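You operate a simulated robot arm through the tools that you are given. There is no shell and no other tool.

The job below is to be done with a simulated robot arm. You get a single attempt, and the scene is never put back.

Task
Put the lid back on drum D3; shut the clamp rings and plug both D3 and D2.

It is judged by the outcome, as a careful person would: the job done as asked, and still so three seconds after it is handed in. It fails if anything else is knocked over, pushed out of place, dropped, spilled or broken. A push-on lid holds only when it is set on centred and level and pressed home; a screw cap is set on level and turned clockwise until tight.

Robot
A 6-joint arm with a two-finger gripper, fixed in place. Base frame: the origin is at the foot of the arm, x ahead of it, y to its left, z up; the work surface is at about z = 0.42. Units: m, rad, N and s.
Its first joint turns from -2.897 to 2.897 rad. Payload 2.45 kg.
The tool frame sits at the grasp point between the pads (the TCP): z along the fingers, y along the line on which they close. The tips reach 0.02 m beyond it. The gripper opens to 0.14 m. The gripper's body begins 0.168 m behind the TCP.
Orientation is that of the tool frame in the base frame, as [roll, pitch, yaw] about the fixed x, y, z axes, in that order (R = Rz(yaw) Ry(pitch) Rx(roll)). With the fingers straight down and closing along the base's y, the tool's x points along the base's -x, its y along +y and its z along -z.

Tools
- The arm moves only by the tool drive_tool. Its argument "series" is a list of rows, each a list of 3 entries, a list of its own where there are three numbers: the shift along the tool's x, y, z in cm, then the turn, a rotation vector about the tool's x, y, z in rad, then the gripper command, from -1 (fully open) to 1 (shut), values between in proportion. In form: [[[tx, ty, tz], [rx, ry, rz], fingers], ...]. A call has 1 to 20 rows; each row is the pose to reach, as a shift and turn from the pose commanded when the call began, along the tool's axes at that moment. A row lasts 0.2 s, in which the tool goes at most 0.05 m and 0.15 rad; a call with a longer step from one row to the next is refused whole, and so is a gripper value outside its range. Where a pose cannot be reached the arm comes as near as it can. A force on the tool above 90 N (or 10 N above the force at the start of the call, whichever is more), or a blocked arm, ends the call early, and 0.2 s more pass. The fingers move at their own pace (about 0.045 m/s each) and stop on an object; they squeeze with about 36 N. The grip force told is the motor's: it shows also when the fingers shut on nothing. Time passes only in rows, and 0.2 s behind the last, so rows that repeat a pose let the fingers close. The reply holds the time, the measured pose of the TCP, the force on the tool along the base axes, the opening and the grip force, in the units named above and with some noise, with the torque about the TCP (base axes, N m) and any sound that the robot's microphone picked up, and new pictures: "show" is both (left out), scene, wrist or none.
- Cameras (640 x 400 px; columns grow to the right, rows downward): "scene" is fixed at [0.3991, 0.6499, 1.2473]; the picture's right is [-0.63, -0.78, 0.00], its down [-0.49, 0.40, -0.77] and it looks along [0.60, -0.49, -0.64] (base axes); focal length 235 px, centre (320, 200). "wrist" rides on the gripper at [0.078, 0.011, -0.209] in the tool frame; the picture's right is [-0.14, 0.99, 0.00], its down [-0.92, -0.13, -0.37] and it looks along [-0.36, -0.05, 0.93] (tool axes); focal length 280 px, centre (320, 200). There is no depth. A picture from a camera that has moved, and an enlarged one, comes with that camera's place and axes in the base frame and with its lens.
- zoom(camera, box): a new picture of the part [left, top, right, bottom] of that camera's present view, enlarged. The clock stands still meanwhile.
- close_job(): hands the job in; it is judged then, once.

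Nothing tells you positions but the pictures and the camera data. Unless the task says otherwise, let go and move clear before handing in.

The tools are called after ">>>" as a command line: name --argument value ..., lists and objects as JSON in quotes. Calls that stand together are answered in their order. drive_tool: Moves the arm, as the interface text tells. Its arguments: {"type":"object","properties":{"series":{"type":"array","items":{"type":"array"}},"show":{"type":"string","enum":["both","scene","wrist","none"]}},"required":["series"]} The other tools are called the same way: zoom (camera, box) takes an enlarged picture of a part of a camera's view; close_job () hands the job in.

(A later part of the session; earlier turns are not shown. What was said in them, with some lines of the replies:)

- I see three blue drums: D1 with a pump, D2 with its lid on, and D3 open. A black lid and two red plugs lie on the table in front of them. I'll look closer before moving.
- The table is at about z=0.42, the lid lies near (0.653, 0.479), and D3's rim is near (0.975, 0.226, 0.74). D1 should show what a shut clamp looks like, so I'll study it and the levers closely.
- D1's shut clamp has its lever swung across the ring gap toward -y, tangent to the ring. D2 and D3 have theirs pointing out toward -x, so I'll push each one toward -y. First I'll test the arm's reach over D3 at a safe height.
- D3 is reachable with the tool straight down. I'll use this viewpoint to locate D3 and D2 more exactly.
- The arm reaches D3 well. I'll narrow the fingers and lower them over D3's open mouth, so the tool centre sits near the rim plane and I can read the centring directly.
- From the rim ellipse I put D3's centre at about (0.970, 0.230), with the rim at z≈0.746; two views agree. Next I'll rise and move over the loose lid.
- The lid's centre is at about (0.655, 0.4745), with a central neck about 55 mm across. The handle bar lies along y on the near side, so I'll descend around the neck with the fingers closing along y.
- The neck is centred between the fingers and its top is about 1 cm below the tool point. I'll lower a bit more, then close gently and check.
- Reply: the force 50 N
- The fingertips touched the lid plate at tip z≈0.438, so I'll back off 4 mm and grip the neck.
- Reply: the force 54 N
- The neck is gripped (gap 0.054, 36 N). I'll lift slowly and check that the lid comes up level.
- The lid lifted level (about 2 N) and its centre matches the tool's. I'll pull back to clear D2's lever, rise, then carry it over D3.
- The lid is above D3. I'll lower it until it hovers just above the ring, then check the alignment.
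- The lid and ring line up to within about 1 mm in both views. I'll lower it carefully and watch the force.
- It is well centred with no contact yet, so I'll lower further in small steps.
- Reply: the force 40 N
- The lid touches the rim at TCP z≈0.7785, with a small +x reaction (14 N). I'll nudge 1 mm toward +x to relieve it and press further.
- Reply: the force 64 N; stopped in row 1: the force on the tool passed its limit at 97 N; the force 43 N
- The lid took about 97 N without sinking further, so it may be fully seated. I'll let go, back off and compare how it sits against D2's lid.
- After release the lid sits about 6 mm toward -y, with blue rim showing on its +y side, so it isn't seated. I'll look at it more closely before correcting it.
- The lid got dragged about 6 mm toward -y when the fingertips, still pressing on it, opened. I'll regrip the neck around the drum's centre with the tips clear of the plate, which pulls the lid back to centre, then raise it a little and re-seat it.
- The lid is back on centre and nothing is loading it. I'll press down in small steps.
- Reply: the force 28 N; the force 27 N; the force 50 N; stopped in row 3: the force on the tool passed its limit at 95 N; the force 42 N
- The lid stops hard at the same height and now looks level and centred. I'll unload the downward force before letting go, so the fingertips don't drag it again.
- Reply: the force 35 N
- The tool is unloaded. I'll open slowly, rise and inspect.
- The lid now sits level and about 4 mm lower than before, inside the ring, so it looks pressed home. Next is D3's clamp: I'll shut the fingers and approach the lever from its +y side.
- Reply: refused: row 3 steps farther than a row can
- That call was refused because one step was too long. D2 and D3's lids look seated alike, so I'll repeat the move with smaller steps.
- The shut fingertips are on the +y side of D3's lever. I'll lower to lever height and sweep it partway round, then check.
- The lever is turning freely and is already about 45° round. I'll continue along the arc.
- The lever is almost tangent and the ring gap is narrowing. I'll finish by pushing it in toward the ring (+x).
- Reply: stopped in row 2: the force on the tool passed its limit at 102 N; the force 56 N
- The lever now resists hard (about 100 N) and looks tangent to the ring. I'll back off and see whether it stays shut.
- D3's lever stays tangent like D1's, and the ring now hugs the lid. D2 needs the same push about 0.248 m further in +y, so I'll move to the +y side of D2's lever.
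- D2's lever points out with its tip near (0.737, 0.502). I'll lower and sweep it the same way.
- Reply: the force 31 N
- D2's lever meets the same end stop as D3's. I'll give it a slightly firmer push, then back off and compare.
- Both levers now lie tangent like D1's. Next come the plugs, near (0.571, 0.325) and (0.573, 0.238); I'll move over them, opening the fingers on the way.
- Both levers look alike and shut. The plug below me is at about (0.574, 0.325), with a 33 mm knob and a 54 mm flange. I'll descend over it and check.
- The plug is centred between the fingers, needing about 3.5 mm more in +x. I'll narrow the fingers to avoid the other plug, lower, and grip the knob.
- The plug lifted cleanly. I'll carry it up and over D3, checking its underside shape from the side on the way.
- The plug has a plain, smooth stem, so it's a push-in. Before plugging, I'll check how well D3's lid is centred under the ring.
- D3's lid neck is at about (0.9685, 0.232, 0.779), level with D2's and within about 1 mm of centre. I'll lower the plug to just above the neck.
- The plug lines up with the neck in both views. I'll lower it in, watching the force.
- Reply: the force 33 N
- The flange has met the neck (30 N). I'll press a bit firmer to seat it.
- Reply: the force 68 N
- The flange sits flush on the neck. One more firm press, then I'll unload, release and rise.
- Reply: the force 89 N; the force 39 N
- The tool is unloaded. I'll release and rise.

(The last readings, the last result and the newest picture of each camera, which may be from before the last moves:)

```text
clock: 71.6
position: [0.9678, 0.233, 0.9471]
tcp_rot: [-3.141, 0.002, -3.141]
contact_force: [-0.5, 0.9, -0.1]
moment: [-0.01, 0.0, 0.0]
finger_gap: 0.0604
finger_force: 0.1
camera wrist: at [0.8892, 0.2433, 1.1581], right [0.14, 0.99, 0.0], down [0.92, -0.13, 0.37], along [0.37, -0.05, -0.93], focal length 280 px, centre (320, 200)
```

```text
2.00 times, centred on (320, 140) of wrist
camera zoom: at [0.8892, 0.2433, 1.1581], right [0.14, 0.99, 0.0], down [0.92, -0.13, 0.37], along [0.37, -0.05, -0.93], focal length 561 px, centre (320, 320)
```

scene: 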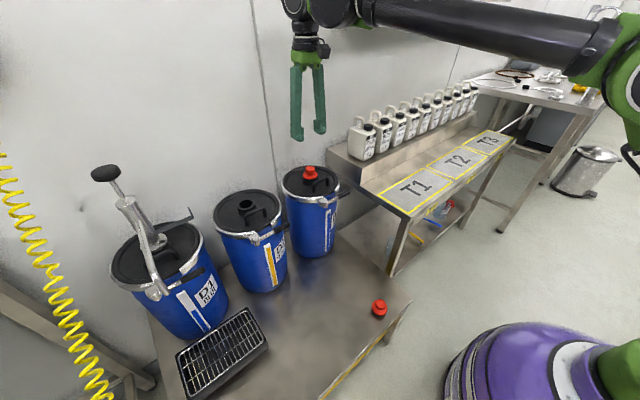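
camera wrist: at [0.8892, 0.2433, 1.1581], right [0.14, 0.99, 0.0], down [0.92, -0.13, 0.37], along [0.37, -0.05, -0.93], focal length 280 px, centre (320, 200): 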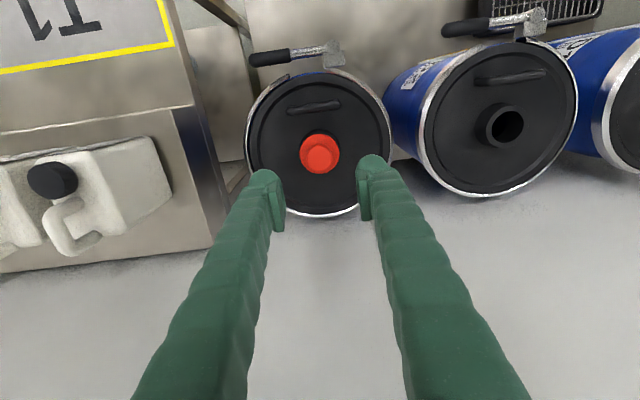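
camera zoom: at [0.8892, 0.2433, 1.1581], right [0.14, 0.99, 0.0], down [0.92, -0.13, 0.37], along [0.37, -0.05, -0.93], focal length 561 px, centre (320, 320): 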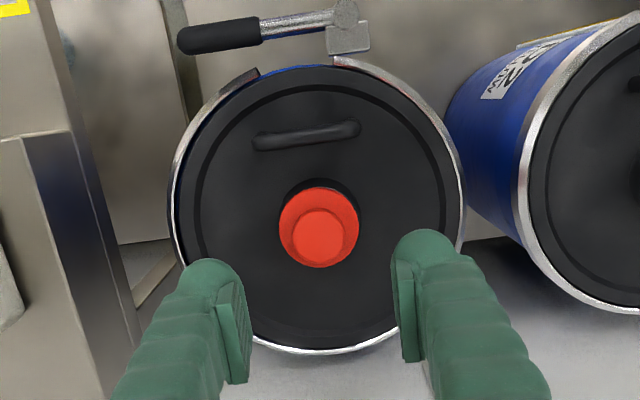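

D3 is lidded, clamped and plugged. I'll now test whether the arm reaches above D2's neck with the tool straight down.

>>> drive_tool --series '[[[0, 4, -1], [0, 0, 0], 0.14], [[0, 8, -1], [0, 0, 0], 0.14], [[0, 12, -1], [0, 0, 0], 0.14], [[0, 16, -1], [0, 0, 0], 0.14], [[0, 20, -1], [0, 0, 0], 0.14], [[0, 24.7, -1], [0, 0, 0], 0.14], [[0, 24.7, -1], [0, 0, 0], 0.14]]'

>>> zoom --camera "wrist" --box '[220, 20, 420, 240]'

```text
clock: 73.2
position: [0.9688, 0.4802, 0.9582]
tcp_rot: [3.141, 0.001, 3.14]
contact_force: [0.8, -0.4, 0.0]
moment: [0.0, 0.0, 0.01]
finger_gap: 0.06
finger_force: 0.1
camera wrist: at [0.89, 0.4906, 1.1673], right [0.14, 0.99, 0.0], down [0.92, -0.13, 0.37], along [0.37, -0.05, -0.93], focal length 280 px, centre (320, 200)
```

scene: 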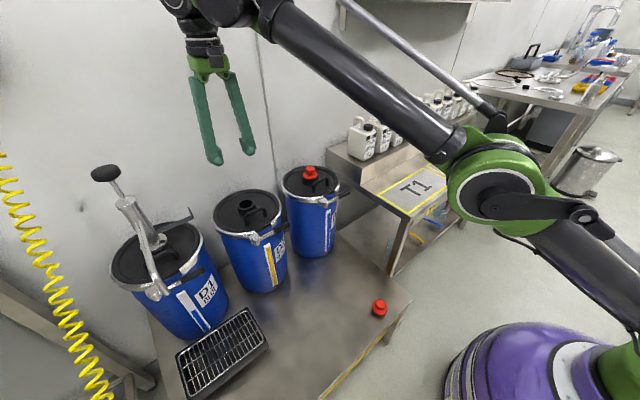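
wrist: 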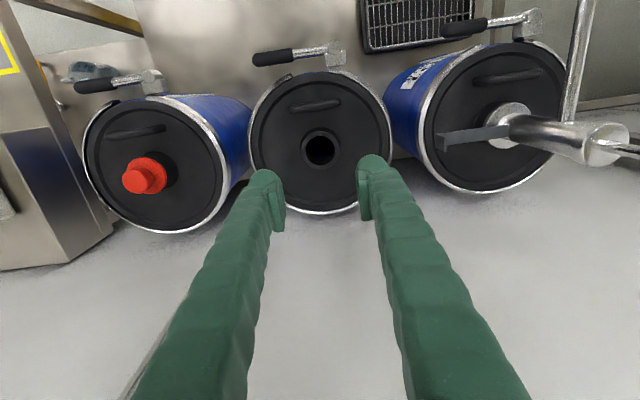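

```text
1.82 times, centred on (320, 130) of wrist
camera zoom: at [0.89, 0.4906, 1.1673], right [0.14, 0.99, 0.0], down [0.92, -0.13, 0.37], along [0.37, -0.05, -0.93], focal length 510 px, centre (320, 327)
```

zoom: 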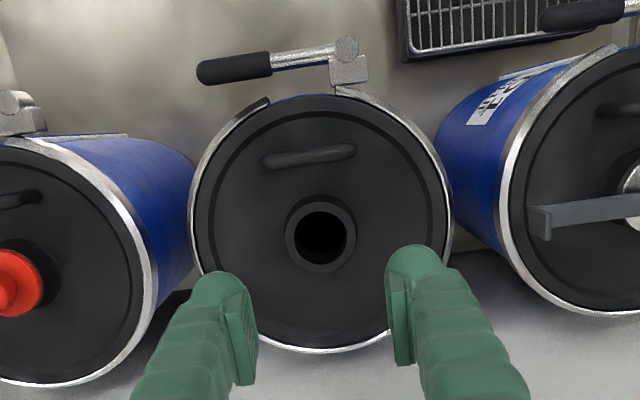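

D2's neck is reachable and centred right under the tool at about (0.969, 0.480), and all three levers look shut. I'll fetch the second plug near (0.575, 0.238).

>>> drive_tool --series '[[[3.6, -2.2, 0], [0, 0, 0], 0.14], [[7.2, -4.4, 0], [0, 0, 0], 0.14], [[10.8, -6.6, 0], [0, 0, 0], 0.14], [[14.4, -8.8, 0], [0, 0, 0], 0.14], [[18, -11, 0], [0, 0, 0], 0.14], [[21.6, -13.2, 0], [0, 0, 0], 0.14], [[25.2, -15.4, 0], [0, 0, 0], 0.14], [[28.8, -17.6, 0], [0, 0, 0], 0.14], [[32.4, -19.8, 0], [0, 0, 0], 0.14], [[36, -22, 0], [0, 0, 0], 0.14], [[39.4, -24.2, 0], [0, 0, 0], 0.14], [[39.4, -24.2, 4.5], [0, 0, 0], 0.14], [[39.4, -24.2, 9], [0, 0, 0], 0.14], [[39.4, -24.2, 13.5], [0, 0, 0], 0.14], [[39.4, -24.2, 18], [0, 0, 0], 0.14], [[39.4, -24.2, 22.5], [0, 0, 0], 0.14], [[39.4, -24.2, 27], [0, 0, 0], 0.14], [[39.4, -24.2, 31.5], [0, 0, 0], 0.14], [[39.4, -24.2, 35.8], [0, 0, 0], 0.14], [[39.4, -24.2, 35.8], [0, 0, 0], 0.14]]'

>>> zoom --camera "wrist" --box '[220, 80, 420, 240]'

```text
clock: 77.4
position: [0.5763, 0.2361, 0.5995]
tcp_rot: [3.14, 0.002, -3.142]
contact_force: [0.1, 0.5, -0.1]
moment: [-0.01, -0.02, 0.0]
finger_gap: 0.0602
finger_force: 0.1
camera wrist: at [0.4979, 0.2472, 0.8099], right [0.14, 0.99, 0.0], down [0.92, -0.13, 0.37], along [0.37, -0.05, -0.93], focal length 280 px, centre (320, 200)
```

scene: 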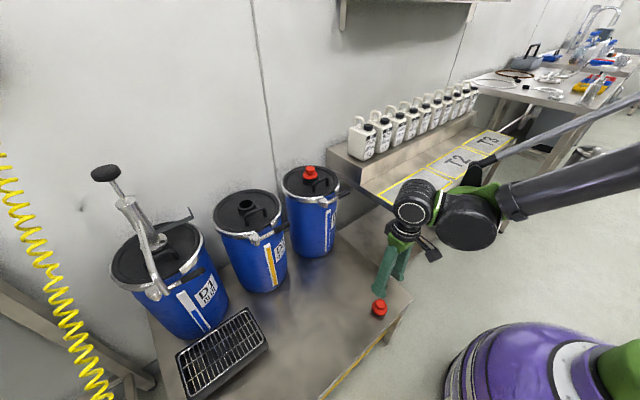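
wrist: 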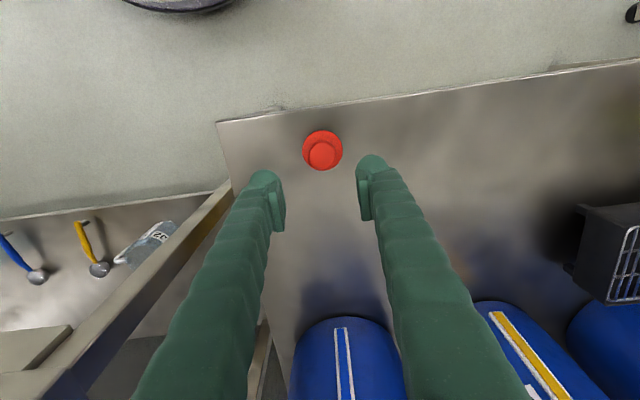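

```text
2.50 times, centred on (320, 160) of wrist
camera zoom: at [0.4979, 0.2472, 0.8099], right [0.14, 0.99, 0.0], down [0.92, -0.13, 0.37], along [0.37, -0.05, -0.93], focal length 701 px, centre (320, 300)
```

zoom: 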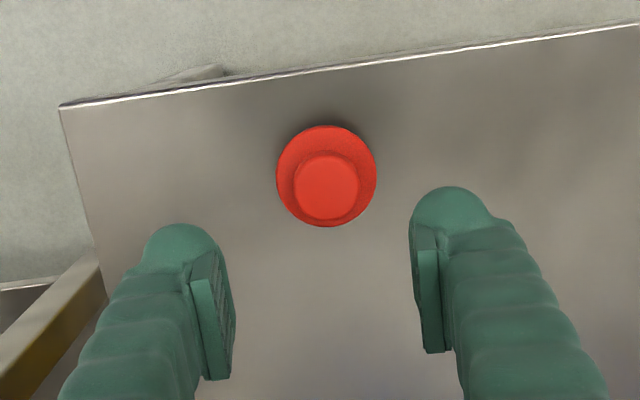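

>>> drive_tool --series '[[[-0.1, 0.25, 4], [0, 0, 0], 0.14], [[-0.1, 0.25, 8], [0, 0, 0], 0.14], [[-0.1, 0.25, 11.2], [0, 0, 0], 0.14], [[-0.1, 0.25, 11.2], [0, 0, 0], 0.14]]' --show "none"

>>> zoom --camera "wrist" --box '[220, 100, 420, 260]'

```text
clock: 78.4
position: [0.5764, 0.2397, 0.4867]
tcp_rot: [3.142, -0.001, -3.14]
contact_force: [-0.7, -0.3, 0.2]
moment: [-0.01, 0.04, 0.01]
finger_gap: 0.0602
finger_force: 0.1
```

```text
2.50 times, centred on (320, 180) of wrist
camera zoom: at [0.4985, 0.2503, 0.6958], right [0.14, 0.99, 0.0], down [0.92, -0.13, 0.37], along [0.37, -0.05, -0.93], focal length 701 px, centre (320, 250)
```

zoom: 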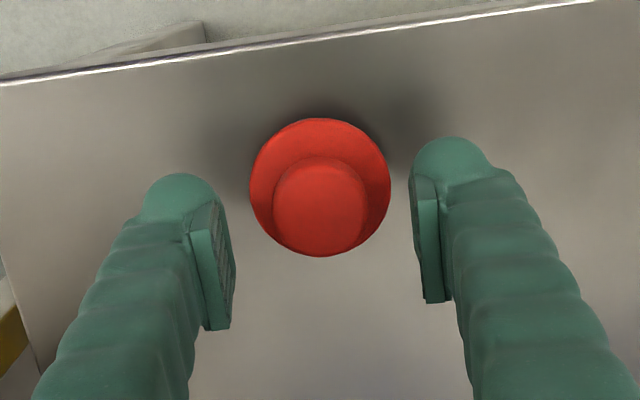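

The plug is centred. I'll lower to grip height, close on the knob and lift.

>>> drive_tool --series '[[[0, 0, 1], [0, 0, 0], 0.14], [[0, 0, 2], [0, 0, 0], 0.14], [[0, 0, 2.5], [0, 0, 0], 0.14], [[0, 0, 2.5], [0, 0, 0], 0.14], [[0, 0, 2.5], [0, 0, 0], 0.4], [[0, 0, 2.5], [0, 0, 0], 1], [[0, 0, 2.5], [0, 0, 0], 1], [[0, 0, 2.5], [0, 0, 0], 1], [[0, 0, 2.5], [0, 0, 0], 1]]' --show "none"

>>> drive_tool --series '[[[0, 0, -1], [0, 0, 0], 1], [[0, 0, -4], [0, 0, 0], 1], [[0, 0, -8.5], [0, 0, 0], 1], [[0, 0, -13], [0, 0, 0], 1], [[0, 0, -17.5], [0, 0, 0], 1], [[0, 0, -22], [0, 0, 0], 1], [[0, 0, -26.5], [0, 0, 0], 1], [[0, 0, -31], [0, 0, 0], 1], [[0, 0, -35.5], [0, 0, 0], 1], [[0, 0, -40], [0, 0, 0], 1], [[0, 0, -44.5], [0, 0, 0], 1], [[0, 0, -49], [0, 0, 0], 1], [[0, 0, -49], [0, 0, 0], 1]]'

>>> zoom --camera "wrist" --box '[220, 100, 420, 260]'

```text
clock: 80.4
position: [0.5765, 0.2401, 0.4624]
tcp_rot: [-3.141, 0.002, -3.141]
contact_force: [-0.1, -0.3, 7.0]
moment: [-0.03, 0.01, -0.01]
finger_gap: 0.0313
finger_force: 36.1
```

```text
clock: 83.2
position: [0.5789, 0.2399, 0.9528]
tcp_rot: [-3.141, 0.001, 3.141]
contact_force: [-0.2, 0.0, -1.0]
moment: [0.01, -0.04, 0.0]
finger_gap: 0.0312
finger_force: 35.6
camera wrist: at [0.5002, 0.2504, 1.1626], right [0.14, 0.99, 0.0], down [0.92, -0.13, 0.37], along [0.37, -0.05, -0.93], focal length 280 px, centre (320, 200)
```

scene: 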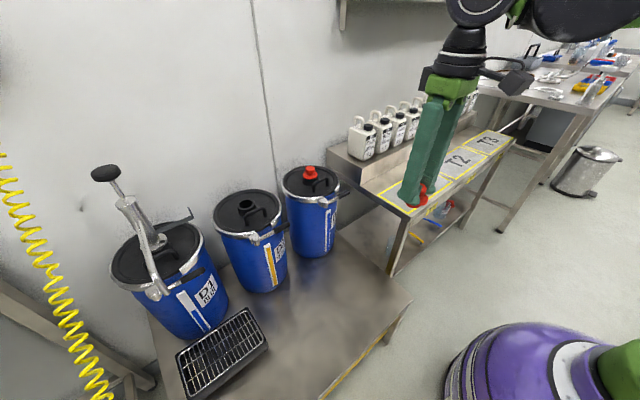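
wrist: 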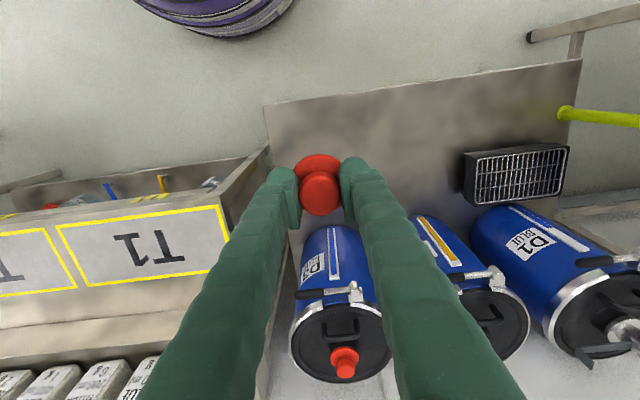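

```text
2.50 times, centred on (320, 180) of wrist
camera zoom: at [0.5002, 0.2504, 1.1626], right [0.14, 0.99, 0.0], down [0.92, -0.13, 0.37], along [0.37, -0.05, -0.93], focal length 701 px, centre (320, 250)
```

zoom: 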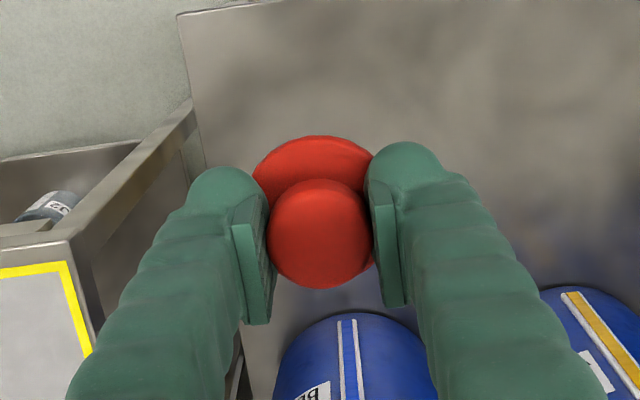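

The second plug is held level. I'll carry it to the D2 hover position I used before.

>>> drive_tool --series '[[[-3.6, 2.2, 0], [0, 0, 0], 1], [[-7.2, 4.4, 0], [0, 0, 0], 1], [[-10.8, 6.6, 0], [0, 0, 0], 1], [[-14.4, 8.8, 0], [0, 0, 0], 1], [[-18, 11, 0], [0, 0, 0], 1], [[-21.6, 13.2, 0], [0, 0, 0], 1], [[-25.2, 15.4, 0], [0, 0, 0], 1], [[-28.8, 17.6, 0], [0, 0, 0], 1], [[-32.4, 19.8, 0], [0, 0, 0], 1], [[-36, 22, 0], [0, 0, 0], 1], [[-39.3, 23.95, 0], [0, 0, 0], 1], [[-39.3, 23.95, 4], [0, 0, 0], 1], [[-39.3, 23.95, 8], [0, 0, 0], 1], [[-39.3, 23.95, 11.5], [0, 0, 0], 1], [[-39.3, 23.95, 11.5], [0, 0, 0], 1]]'

>>> zoom --camera "scene" --box '[200, 155, 300, 235]'

>>> zoom --camera "wrist" --box '[220, 80, 420, 240]'

>>> drive_tool --series '[[[0, 0, 0], [0, 0, 0], 1]]' --show "none"

>>> drive_tool --series '[[[0, 0, 0], [0, 0, 0], 1]]' --show "none"

```text
clock: 86.4
position: [0.971, 0.48, 0.8383]
tcp_rot: [3.141, 0.001, 3.141]
contact_force: [0.0, 0.1, -0.7]
moment: [-0.02, 0.0, -0.02]
finger_gap: 0.0312
finger_force: 35.5
camera wrist: at [0.8926, 0.4897, 1.0474], right [0.14, 0.99, 0.0], down [0.92, -0.13, 0.37], along [0.37, -0.05, -0.93], focal length 280 px, centre (320, 200)
```

scene: 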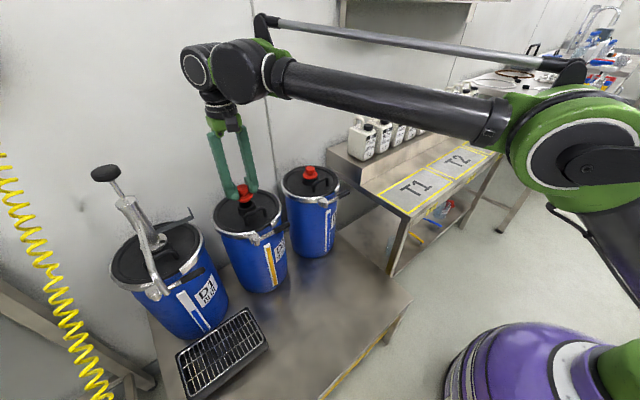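
wrist: 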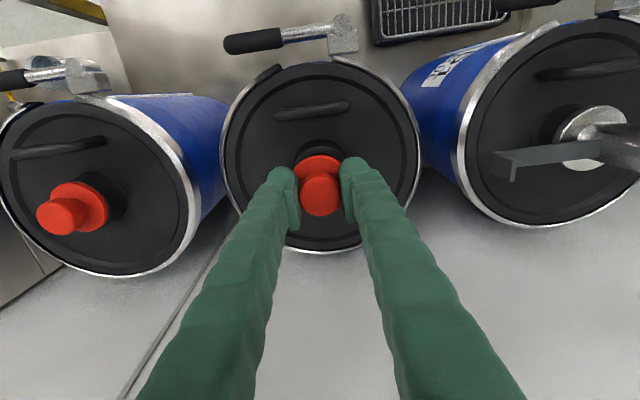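

```text
5.00 times, centred on (250, 195) of scene
camera zoom: at [0.3991, 0.6499, 1.2473], right [-0.63, -0.78, 0.0], down [-0.49, 0.4, -0.77], along [0.6, -0.49, -0.64], focal length 1173 px, centre (670, 225)
```

zoom: 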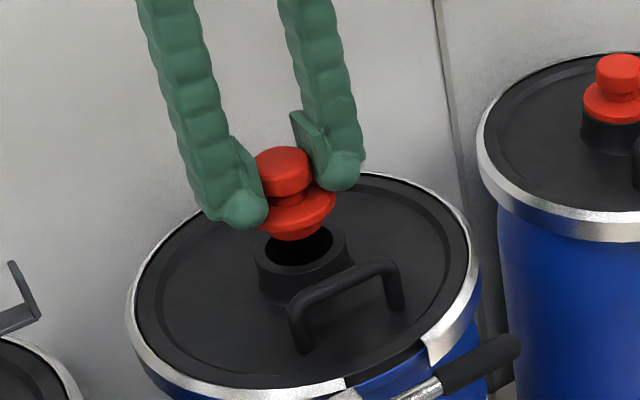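

```text
2.50 times, centred on (320, 160) of wrist
camera zoom: at [0.8926, 0.4897, 1.0474], right [0.14, 0.99, 0.0], down [0.92, -0.13, 0.37], along [0.37, -0.05, -0.93], focal length 701 px, centre (320, 300)
```

zoom: 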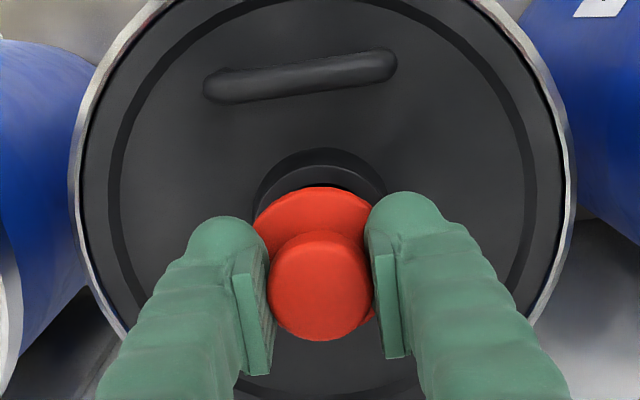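

```text
clock: 86.8
position: [0.9717, 0.4796, 0.838]
tcp_rot: [3.141, 0.001, -3.141]
contact_force: [-0.7, 0.5, -0.3]
moment: [0.03, 0.02, 0.01]
finger_gap: 0.0312
finger_force: 36.2
```

```text
clock: 87.2
position: [0.9717, 0.4799, 0.8386]
tcp_rot: [-3.141, 0.002, -3.141]
contact_force: [0.0, 0.0, -0.5]
moment: [0.0, -0.01, 0.02]
finger_gap: 0.0313
finger_force: 36.3
```

>>> zoom --camera "scene" --box '[230, 180, 280, 220]'

>>> zoom --camera "wrist" --box '[270, 110, 370, 230]'

```text
10.00 times, centred on (255, 200) of scene
camera zoom: at [0.3991, 0.6499, 1.2473], right [-0.63, -0.78, 0.0], down [-0.49, 0.4, -0.77], along [0.6, -0.49, -0.64], focal length 2346 px, centre (970, 200)
```

zoom: 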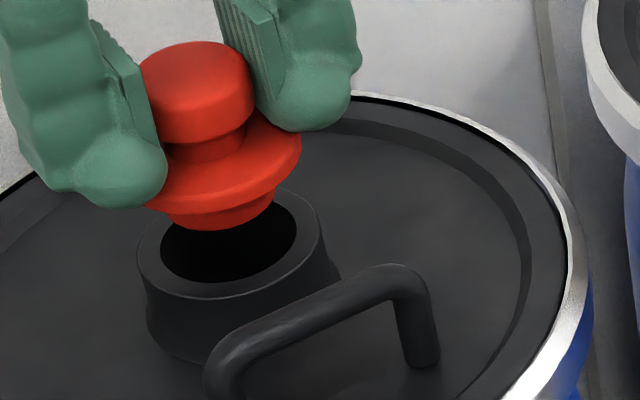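

```text
3.33 times, centred on (320, 170) of wrist
camera zoom: at [0.8925, 0.4897, 1.0477], right [0.14, 0.99, 0.0], down [0.92, -0.13, 0.37], along [0.37, -0.05, -0.93], focal length 935 px, centre (320, 300)
```

zoom: 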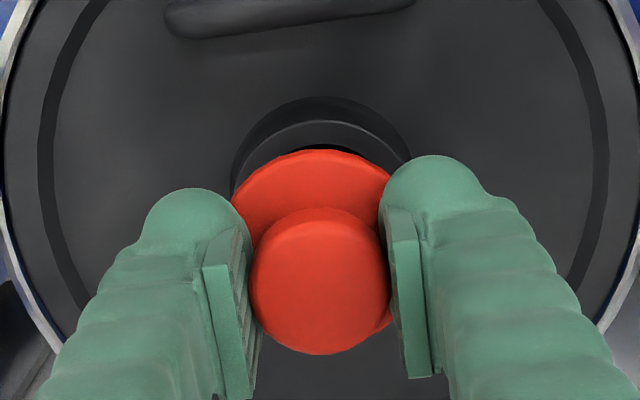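

The plug and D2's neck line up within about 1–2 mm, so I'll shift 1.5 mm toward -x and lower it in.

>>> drive_tool --series '[[[0.15, 0, 0.8], [0, 0, 0], 1], [[0.15, 0, 1.6], [0, 0, 0], 1], [[0.15, 0, 2.1], [0, 0, 0], 1], [[0.15, 0, 2.1], [0, 0, 0], 1]]' --show "none"

>>> zoom --camera "scene" --box '[230, 180, 280, 220]'

>>> drive_tool --series '[[[0, 0, 0.3], [0, 0, 0], 1], [[0, 0, 0.6], [0, 0, 0], 1], [[0, 0, 0.6], [0, 0, 0], 1]]' --show "none"

```text
clock: 88.2
position: [0.9682, 0.4795, 0.8169]
tcp_rot: [3.142, 0.002, -3.139]
contact_force: [0.1, 0.0, -0.5]
moment: [0.01, -0.02, 0.01]
finger_gap: 0.0314
finger_force: 36.3
```

```text
10.00 times, centred on (255, 200) of scene
camera zoom: at [0.3991, 0.6499, 1.2473], right [-0.63, -0.78, 0.0], down [-0.49, 0.4, -0.77], along [0.6, -0.49, -0.64], focal length 2346 px, centre (970, 200)
```

zoom: 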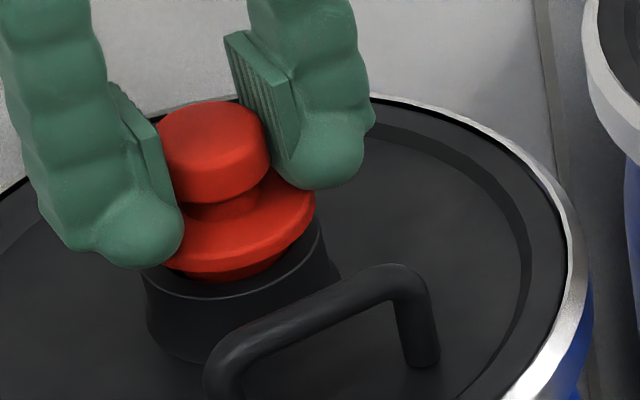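

```text
clock: 89.0
position: [0.9684, 0.4789, 0.8108]
tcp_rot: [-3.142, 0.001, -3.14]
contact_force: [0.4, -1.1, -1.1]
moment: [-0.02, 0.0, 0.01]
finger_gap: 0.0313
finger_force: 35.9
```

The stem is entering cleanly with no side force. I'll press it home.

>>> drive_tool --series '[[[0, 0, 0.2], [0, 0, 0], 1], [[0, 0, 0.4], [0, 0, 0], 1], [[0, 0, 0.4], [0, 0, 0], 1]]' --show "none"

>>> drive_tool --series '[[[0, 0, 0.12], [0, 0, 0], 1], [[0, 0, 0.25], [0, 0, 0], 1], [[0, 0, 0.25], [0, 0, 0], 1]]' --show "none"

>>> zoom --camera "scene" --box '[230, 180, 280, 220]'

```text
clock: 89.8
position: [0.9683, 0.48, 0.8067]
tcp_rot: [-3.141, 0.002, 3.141]
contact_force: [5.3, 1.1, 8.4]
moment: [-0.02, -0.07, 0.01]
finger_gap: 0.0311
finger_force: 35.8
```

```text
clock: 90.6
position: [0.967, 0.4796, 0.8067]
tcp_rot: [3.139, 0.004, 3.141]
contact_force: [20.2, 10.5, 46.9]
moment: [0.12, -0.28, 0.01]
finger_gap: 0.0313
finger_force: 36.1
```

```text
10.00 times, centred on (255, 200) of scene
camera zoom: at [0.3991, 0.6499, 1.2473], right [-0.63, -0.78, 0.0], down [-0.49, 0.4, -0.77], along [0.6, -0.49, -0.64], focal length 2346 px, centre (970, 200)
```

zoom: 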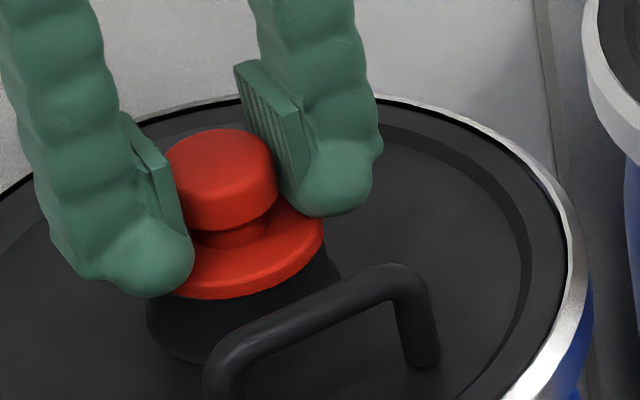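

It sits flush at the same height as D3's plug. I'll ease the side load, press once more, then unload.

>>> drive_tool --series '[[[-0.1, 0.05, 0.1], [0, 0, 0], 1], [[-0.1, 0.05, 0.2], [0, 0, 0], 1], [[-0.1, 0.05, 0.2], [0, 0, 0], 1]]' --show "none"

>>> drive_tool --series '[[[-0.05, 0.05, -0.2], [0, 0, 0], 1], [[-0.05, 0.05, -0.4], [0, 0, 0], 1], [[-0.05, 0.05, -0.4], [0, 0, 0], 1]]' --show "none"

```text
clock: 91.4
position: [0.9678, 0.4793, 0.8068]
tcp_rot: [3.141, 0.005, 3.141]
contact_force: [25.6, 10.2, 85.1]
moment: [0.12, -0.36, -0.02]
finger_gap: 0.0314
finger_force: 36.3
```

```text
clock: 92.2
position: [0.9682, 0.4788, 0.8056]
tcp_rot: [-3.141, 0.002, 3.141]
contact_force: [-10.0, -10.0, 23.1]
moment: [-0.21, 0.17, 0.0]
finger_gap: 0.0313
finger_force: 36.5
```

>>> drive_tool --series '[[[0.08, -0.08, -0.1], [0, 0, 0], 1], [[0.08, -0.08, -0.15], [0, 0, 0], 1]]' --show "none"

```text
clock: 92.8
position: [0.9683, 0.4803, 0.8066]
tcp_rot: [-3.14, 0.002, -3.141]
contact_force: [-1.1, 0.0, 0.6]
moment: [-0.02, -0.03, -0.01]
finger_gap: 0.0315
finger_force: 36.2
```

The tool is fully unloaded, so I'll release and rise.

>>> drive_tool --series '[[[0, 0, 0], [0, 0, 0], 0.4], [[0, 0, 0], [0, 0, 0], 0.14], [[0, 0, 0], [0, 0, 0], 0.14], [[0, 0, -2], [0, 0, 0], 0.14], [[0, 0, -6], [0, 0, 0], 0.14], [[0, 0, -10], [0, 0, 0], 0.14], [[0, 0, -14], [0, 0, 0], 0.14], [[0, 0, -14], [0, 0, 0], 0.14]]'

>>> zoom --camera "wrist" --box '[200, 20, 440, 240]'

>>> zoom --camera "scene" --box '[190, 150, 370, 270]'

```text
clock: 94.6
position: [0.97, 0.4808, 0.9474]
tcp_rot: [3.142, 0.003, -3.141]
contact_force: [-0.4, -0.6, 0.0]
moment: [0.02, -0.01, -0.01]
finger_gap: 0.0603
finger_force: 0.2
camera wrist: at [0.8907, 0.4898, 1.1569], right [0.14, 0.99, 0.0], down [0.92, -0.13, 0.37], along [0.37, -0.05, -0.93], focal length 280 px, centre (320, 200)
```

scene: 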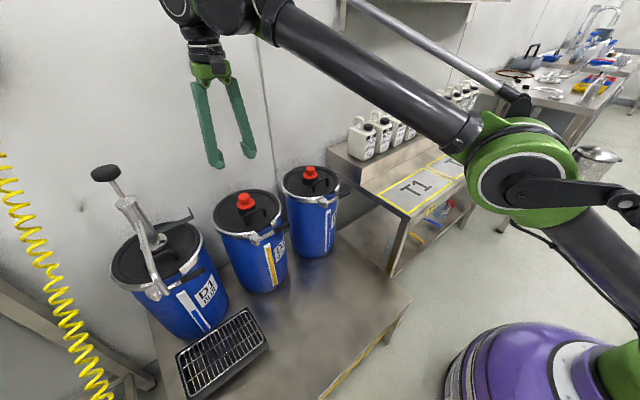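
wrist: 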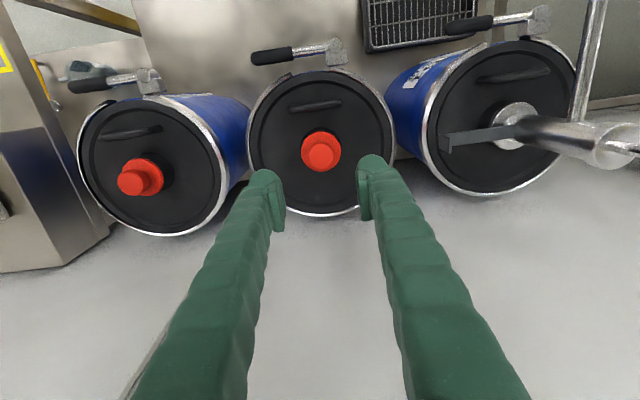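

```text
1.82 times, centred on (320, 130) of wrist
camera zoom: at [0.8907, 0.4898, 1.1569], right [0.14, 0.99, 0.0], down [0.92, -0.13, 0.37], along [0.37, -0.05, -0.93], focal length 510 px, centre (320, 327)
```

zoom: 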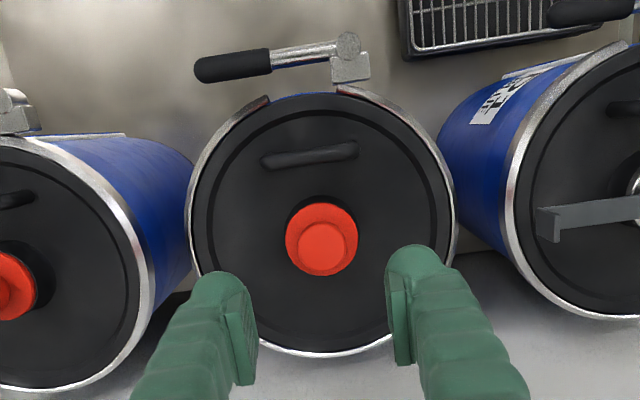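

```text
3.33 times, centred on (280, 210) of scene
camera zoom: at [0.3991, 0.6499, 1.2473], right [-0.63, -0.78, 0.0], down [-0.49, 0.4, -0.77], along [0.6, -0.49, -0.64], focal length 782 px, centre (453, 167)
```

zoom: 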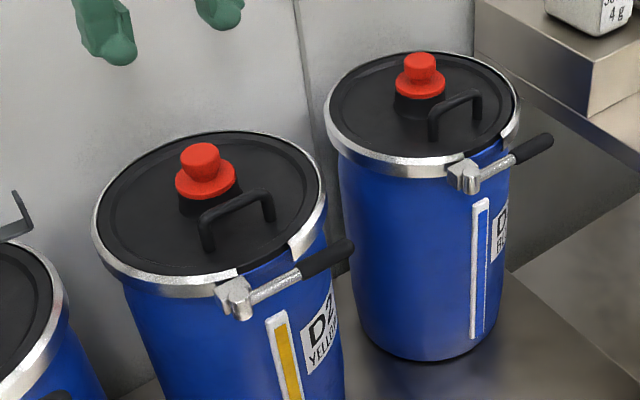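

Both drums now have lid, shut clamp and plug, matching D1 in lever position. I'll move the arm clear and take a last look before handing in.

>>> drive_tool --series '[[[3.5, -2, -1], [0, 0, 0], 0.14], [[7, -4, -2], [0, 0, 0], 0.14], [[10.5, -6, -3], [0, 0, 0], 0.14], [[14, -8, -4], [0, 0, 0], 0.14], [[17.5, -10, -5], [0, 0, 0], 0.14], [[21, -13, -5], [0, 0, 0], 0.14], [[24.5, -16, -5], [0, 0, 0], 0.14], [[28, -19, -5], [0, 0, 0], 0.14], [[31.5, -22, -5], [0, 0, 0], 0.14], [[35, -25, -5], [0, 0, 0], 0.14], [[38.5, -28, -5], [0, 0, 0], 0.14], [[38.5, -32, -5], [0, 0, 0], 0.14], [[38.5, -32, -5], [0, 0, 0], 0.14]]'

>>> zoom --camera "scene" --box '[270, 150, 360, 265]'

>>> zoom --camera "scene" --box '[200, 175, 300, 300]'

```text
clock: 97.4
position: [0.583, 0.1596, 0.9974]
tcp_rot: [3.141, 0.001, 3.141]
contact_force: [-0.4, -0.9, -0.9]
moment: [0.0, 0.03, -0.03]
finger_gap: 0.0604
finger_force: 0.0
camera wrist: at [0.5047, 0.1705, 1.2077], right [0.14, 0.99, 0.0], down [0.92, -0.13, 0.37], along [0.37, -0.05, -0.93], focal length 280 px, centre (320, 200)
```

scene: 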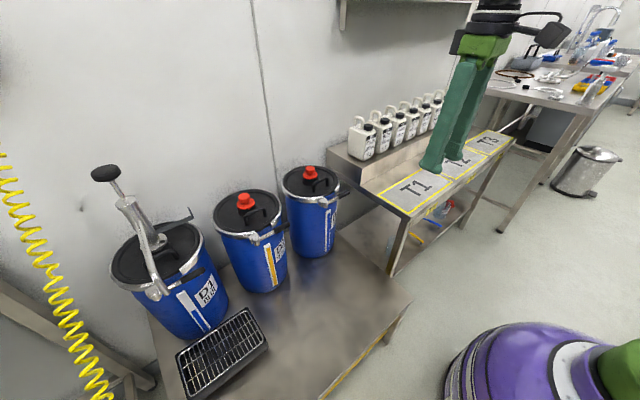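
wrist: 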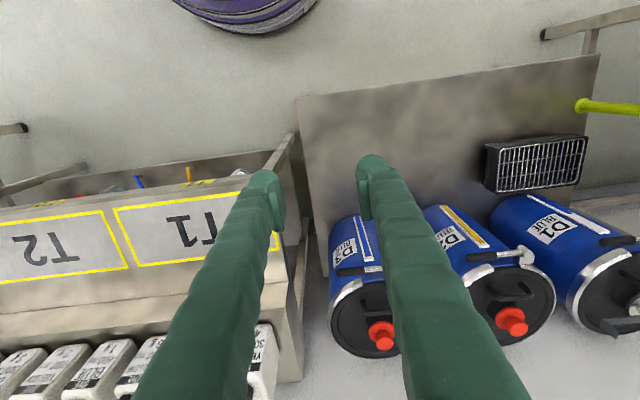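

```text
3.48 times, centred on (315, 208) of scene
camera zoom: at [0.3991, 0.6499, 1.2473], right [-0.63, -0.78, 0.0], down [-0.49, 0.4, -0.77], along [0.6, -0.49, -0.64], focal length 816 px, centre (337, 174)
```

zoom: 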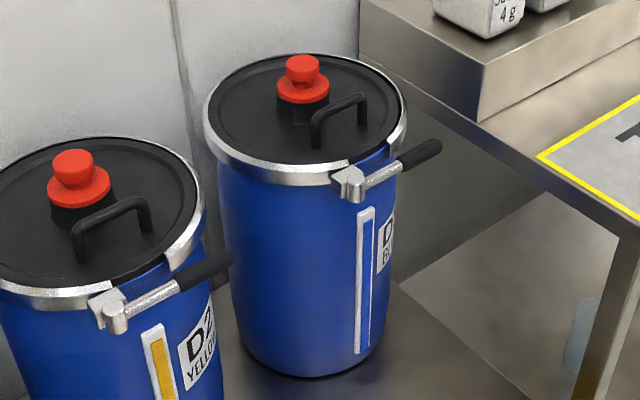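

```text
3.20 times, centred on (250, 238) of scene
camera zoom: at [0.3991, 0.6499, 1.2473], right [-0.63, -0.78, 0.0], down [-0.49, 0.4, -0.77], along [0.6, -0.49, -0.64], focal length 751 px, centre (544, 80)
```

zoom: 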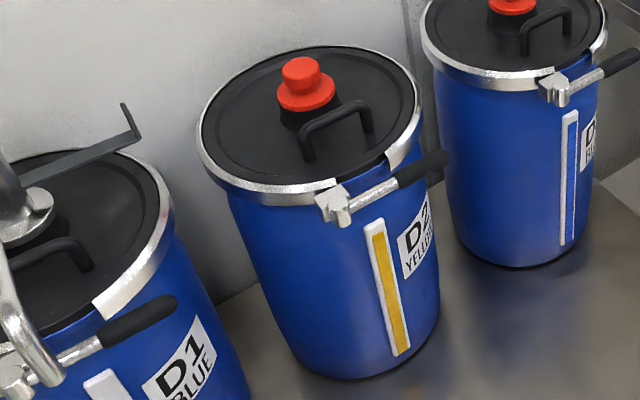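

D3's lid is on level and clamped, D2's clamp is shut, and both drums are plugged. The drums and everything else look to be where they started, and the arm is clear. I'm handing the job in.

>>> close_job

```text
The job is handed in.
```

The job is handed in: D3's lid is back on, the clamp rings on D2 and D3 are shut, and both drums are plugged. I haven't been told the verdict.

- **D3 lid:** It sits level at the same height as D2's lid, about 1–2 mm off centre. On my first try it slid about 6 mm sideways when I let go. I pulled it back to centre, pressed it to a hard stop at about 95 N and let go with no load on it. I heard no click, so it's the stop and the matching height that tell me it's home.
- **Clamp rings:** Both levers were pushed to a firm stop and stayed there after I backed off. They line up with D1's lever, which I used as the example of shut.
- **Plugs:** Both are plain push-in plugs. I pressed each to about 85 N until its flange sat flush on the neck.

In the last pictures nothing else looked moved or knocked over, and the arm was clear of the drums.
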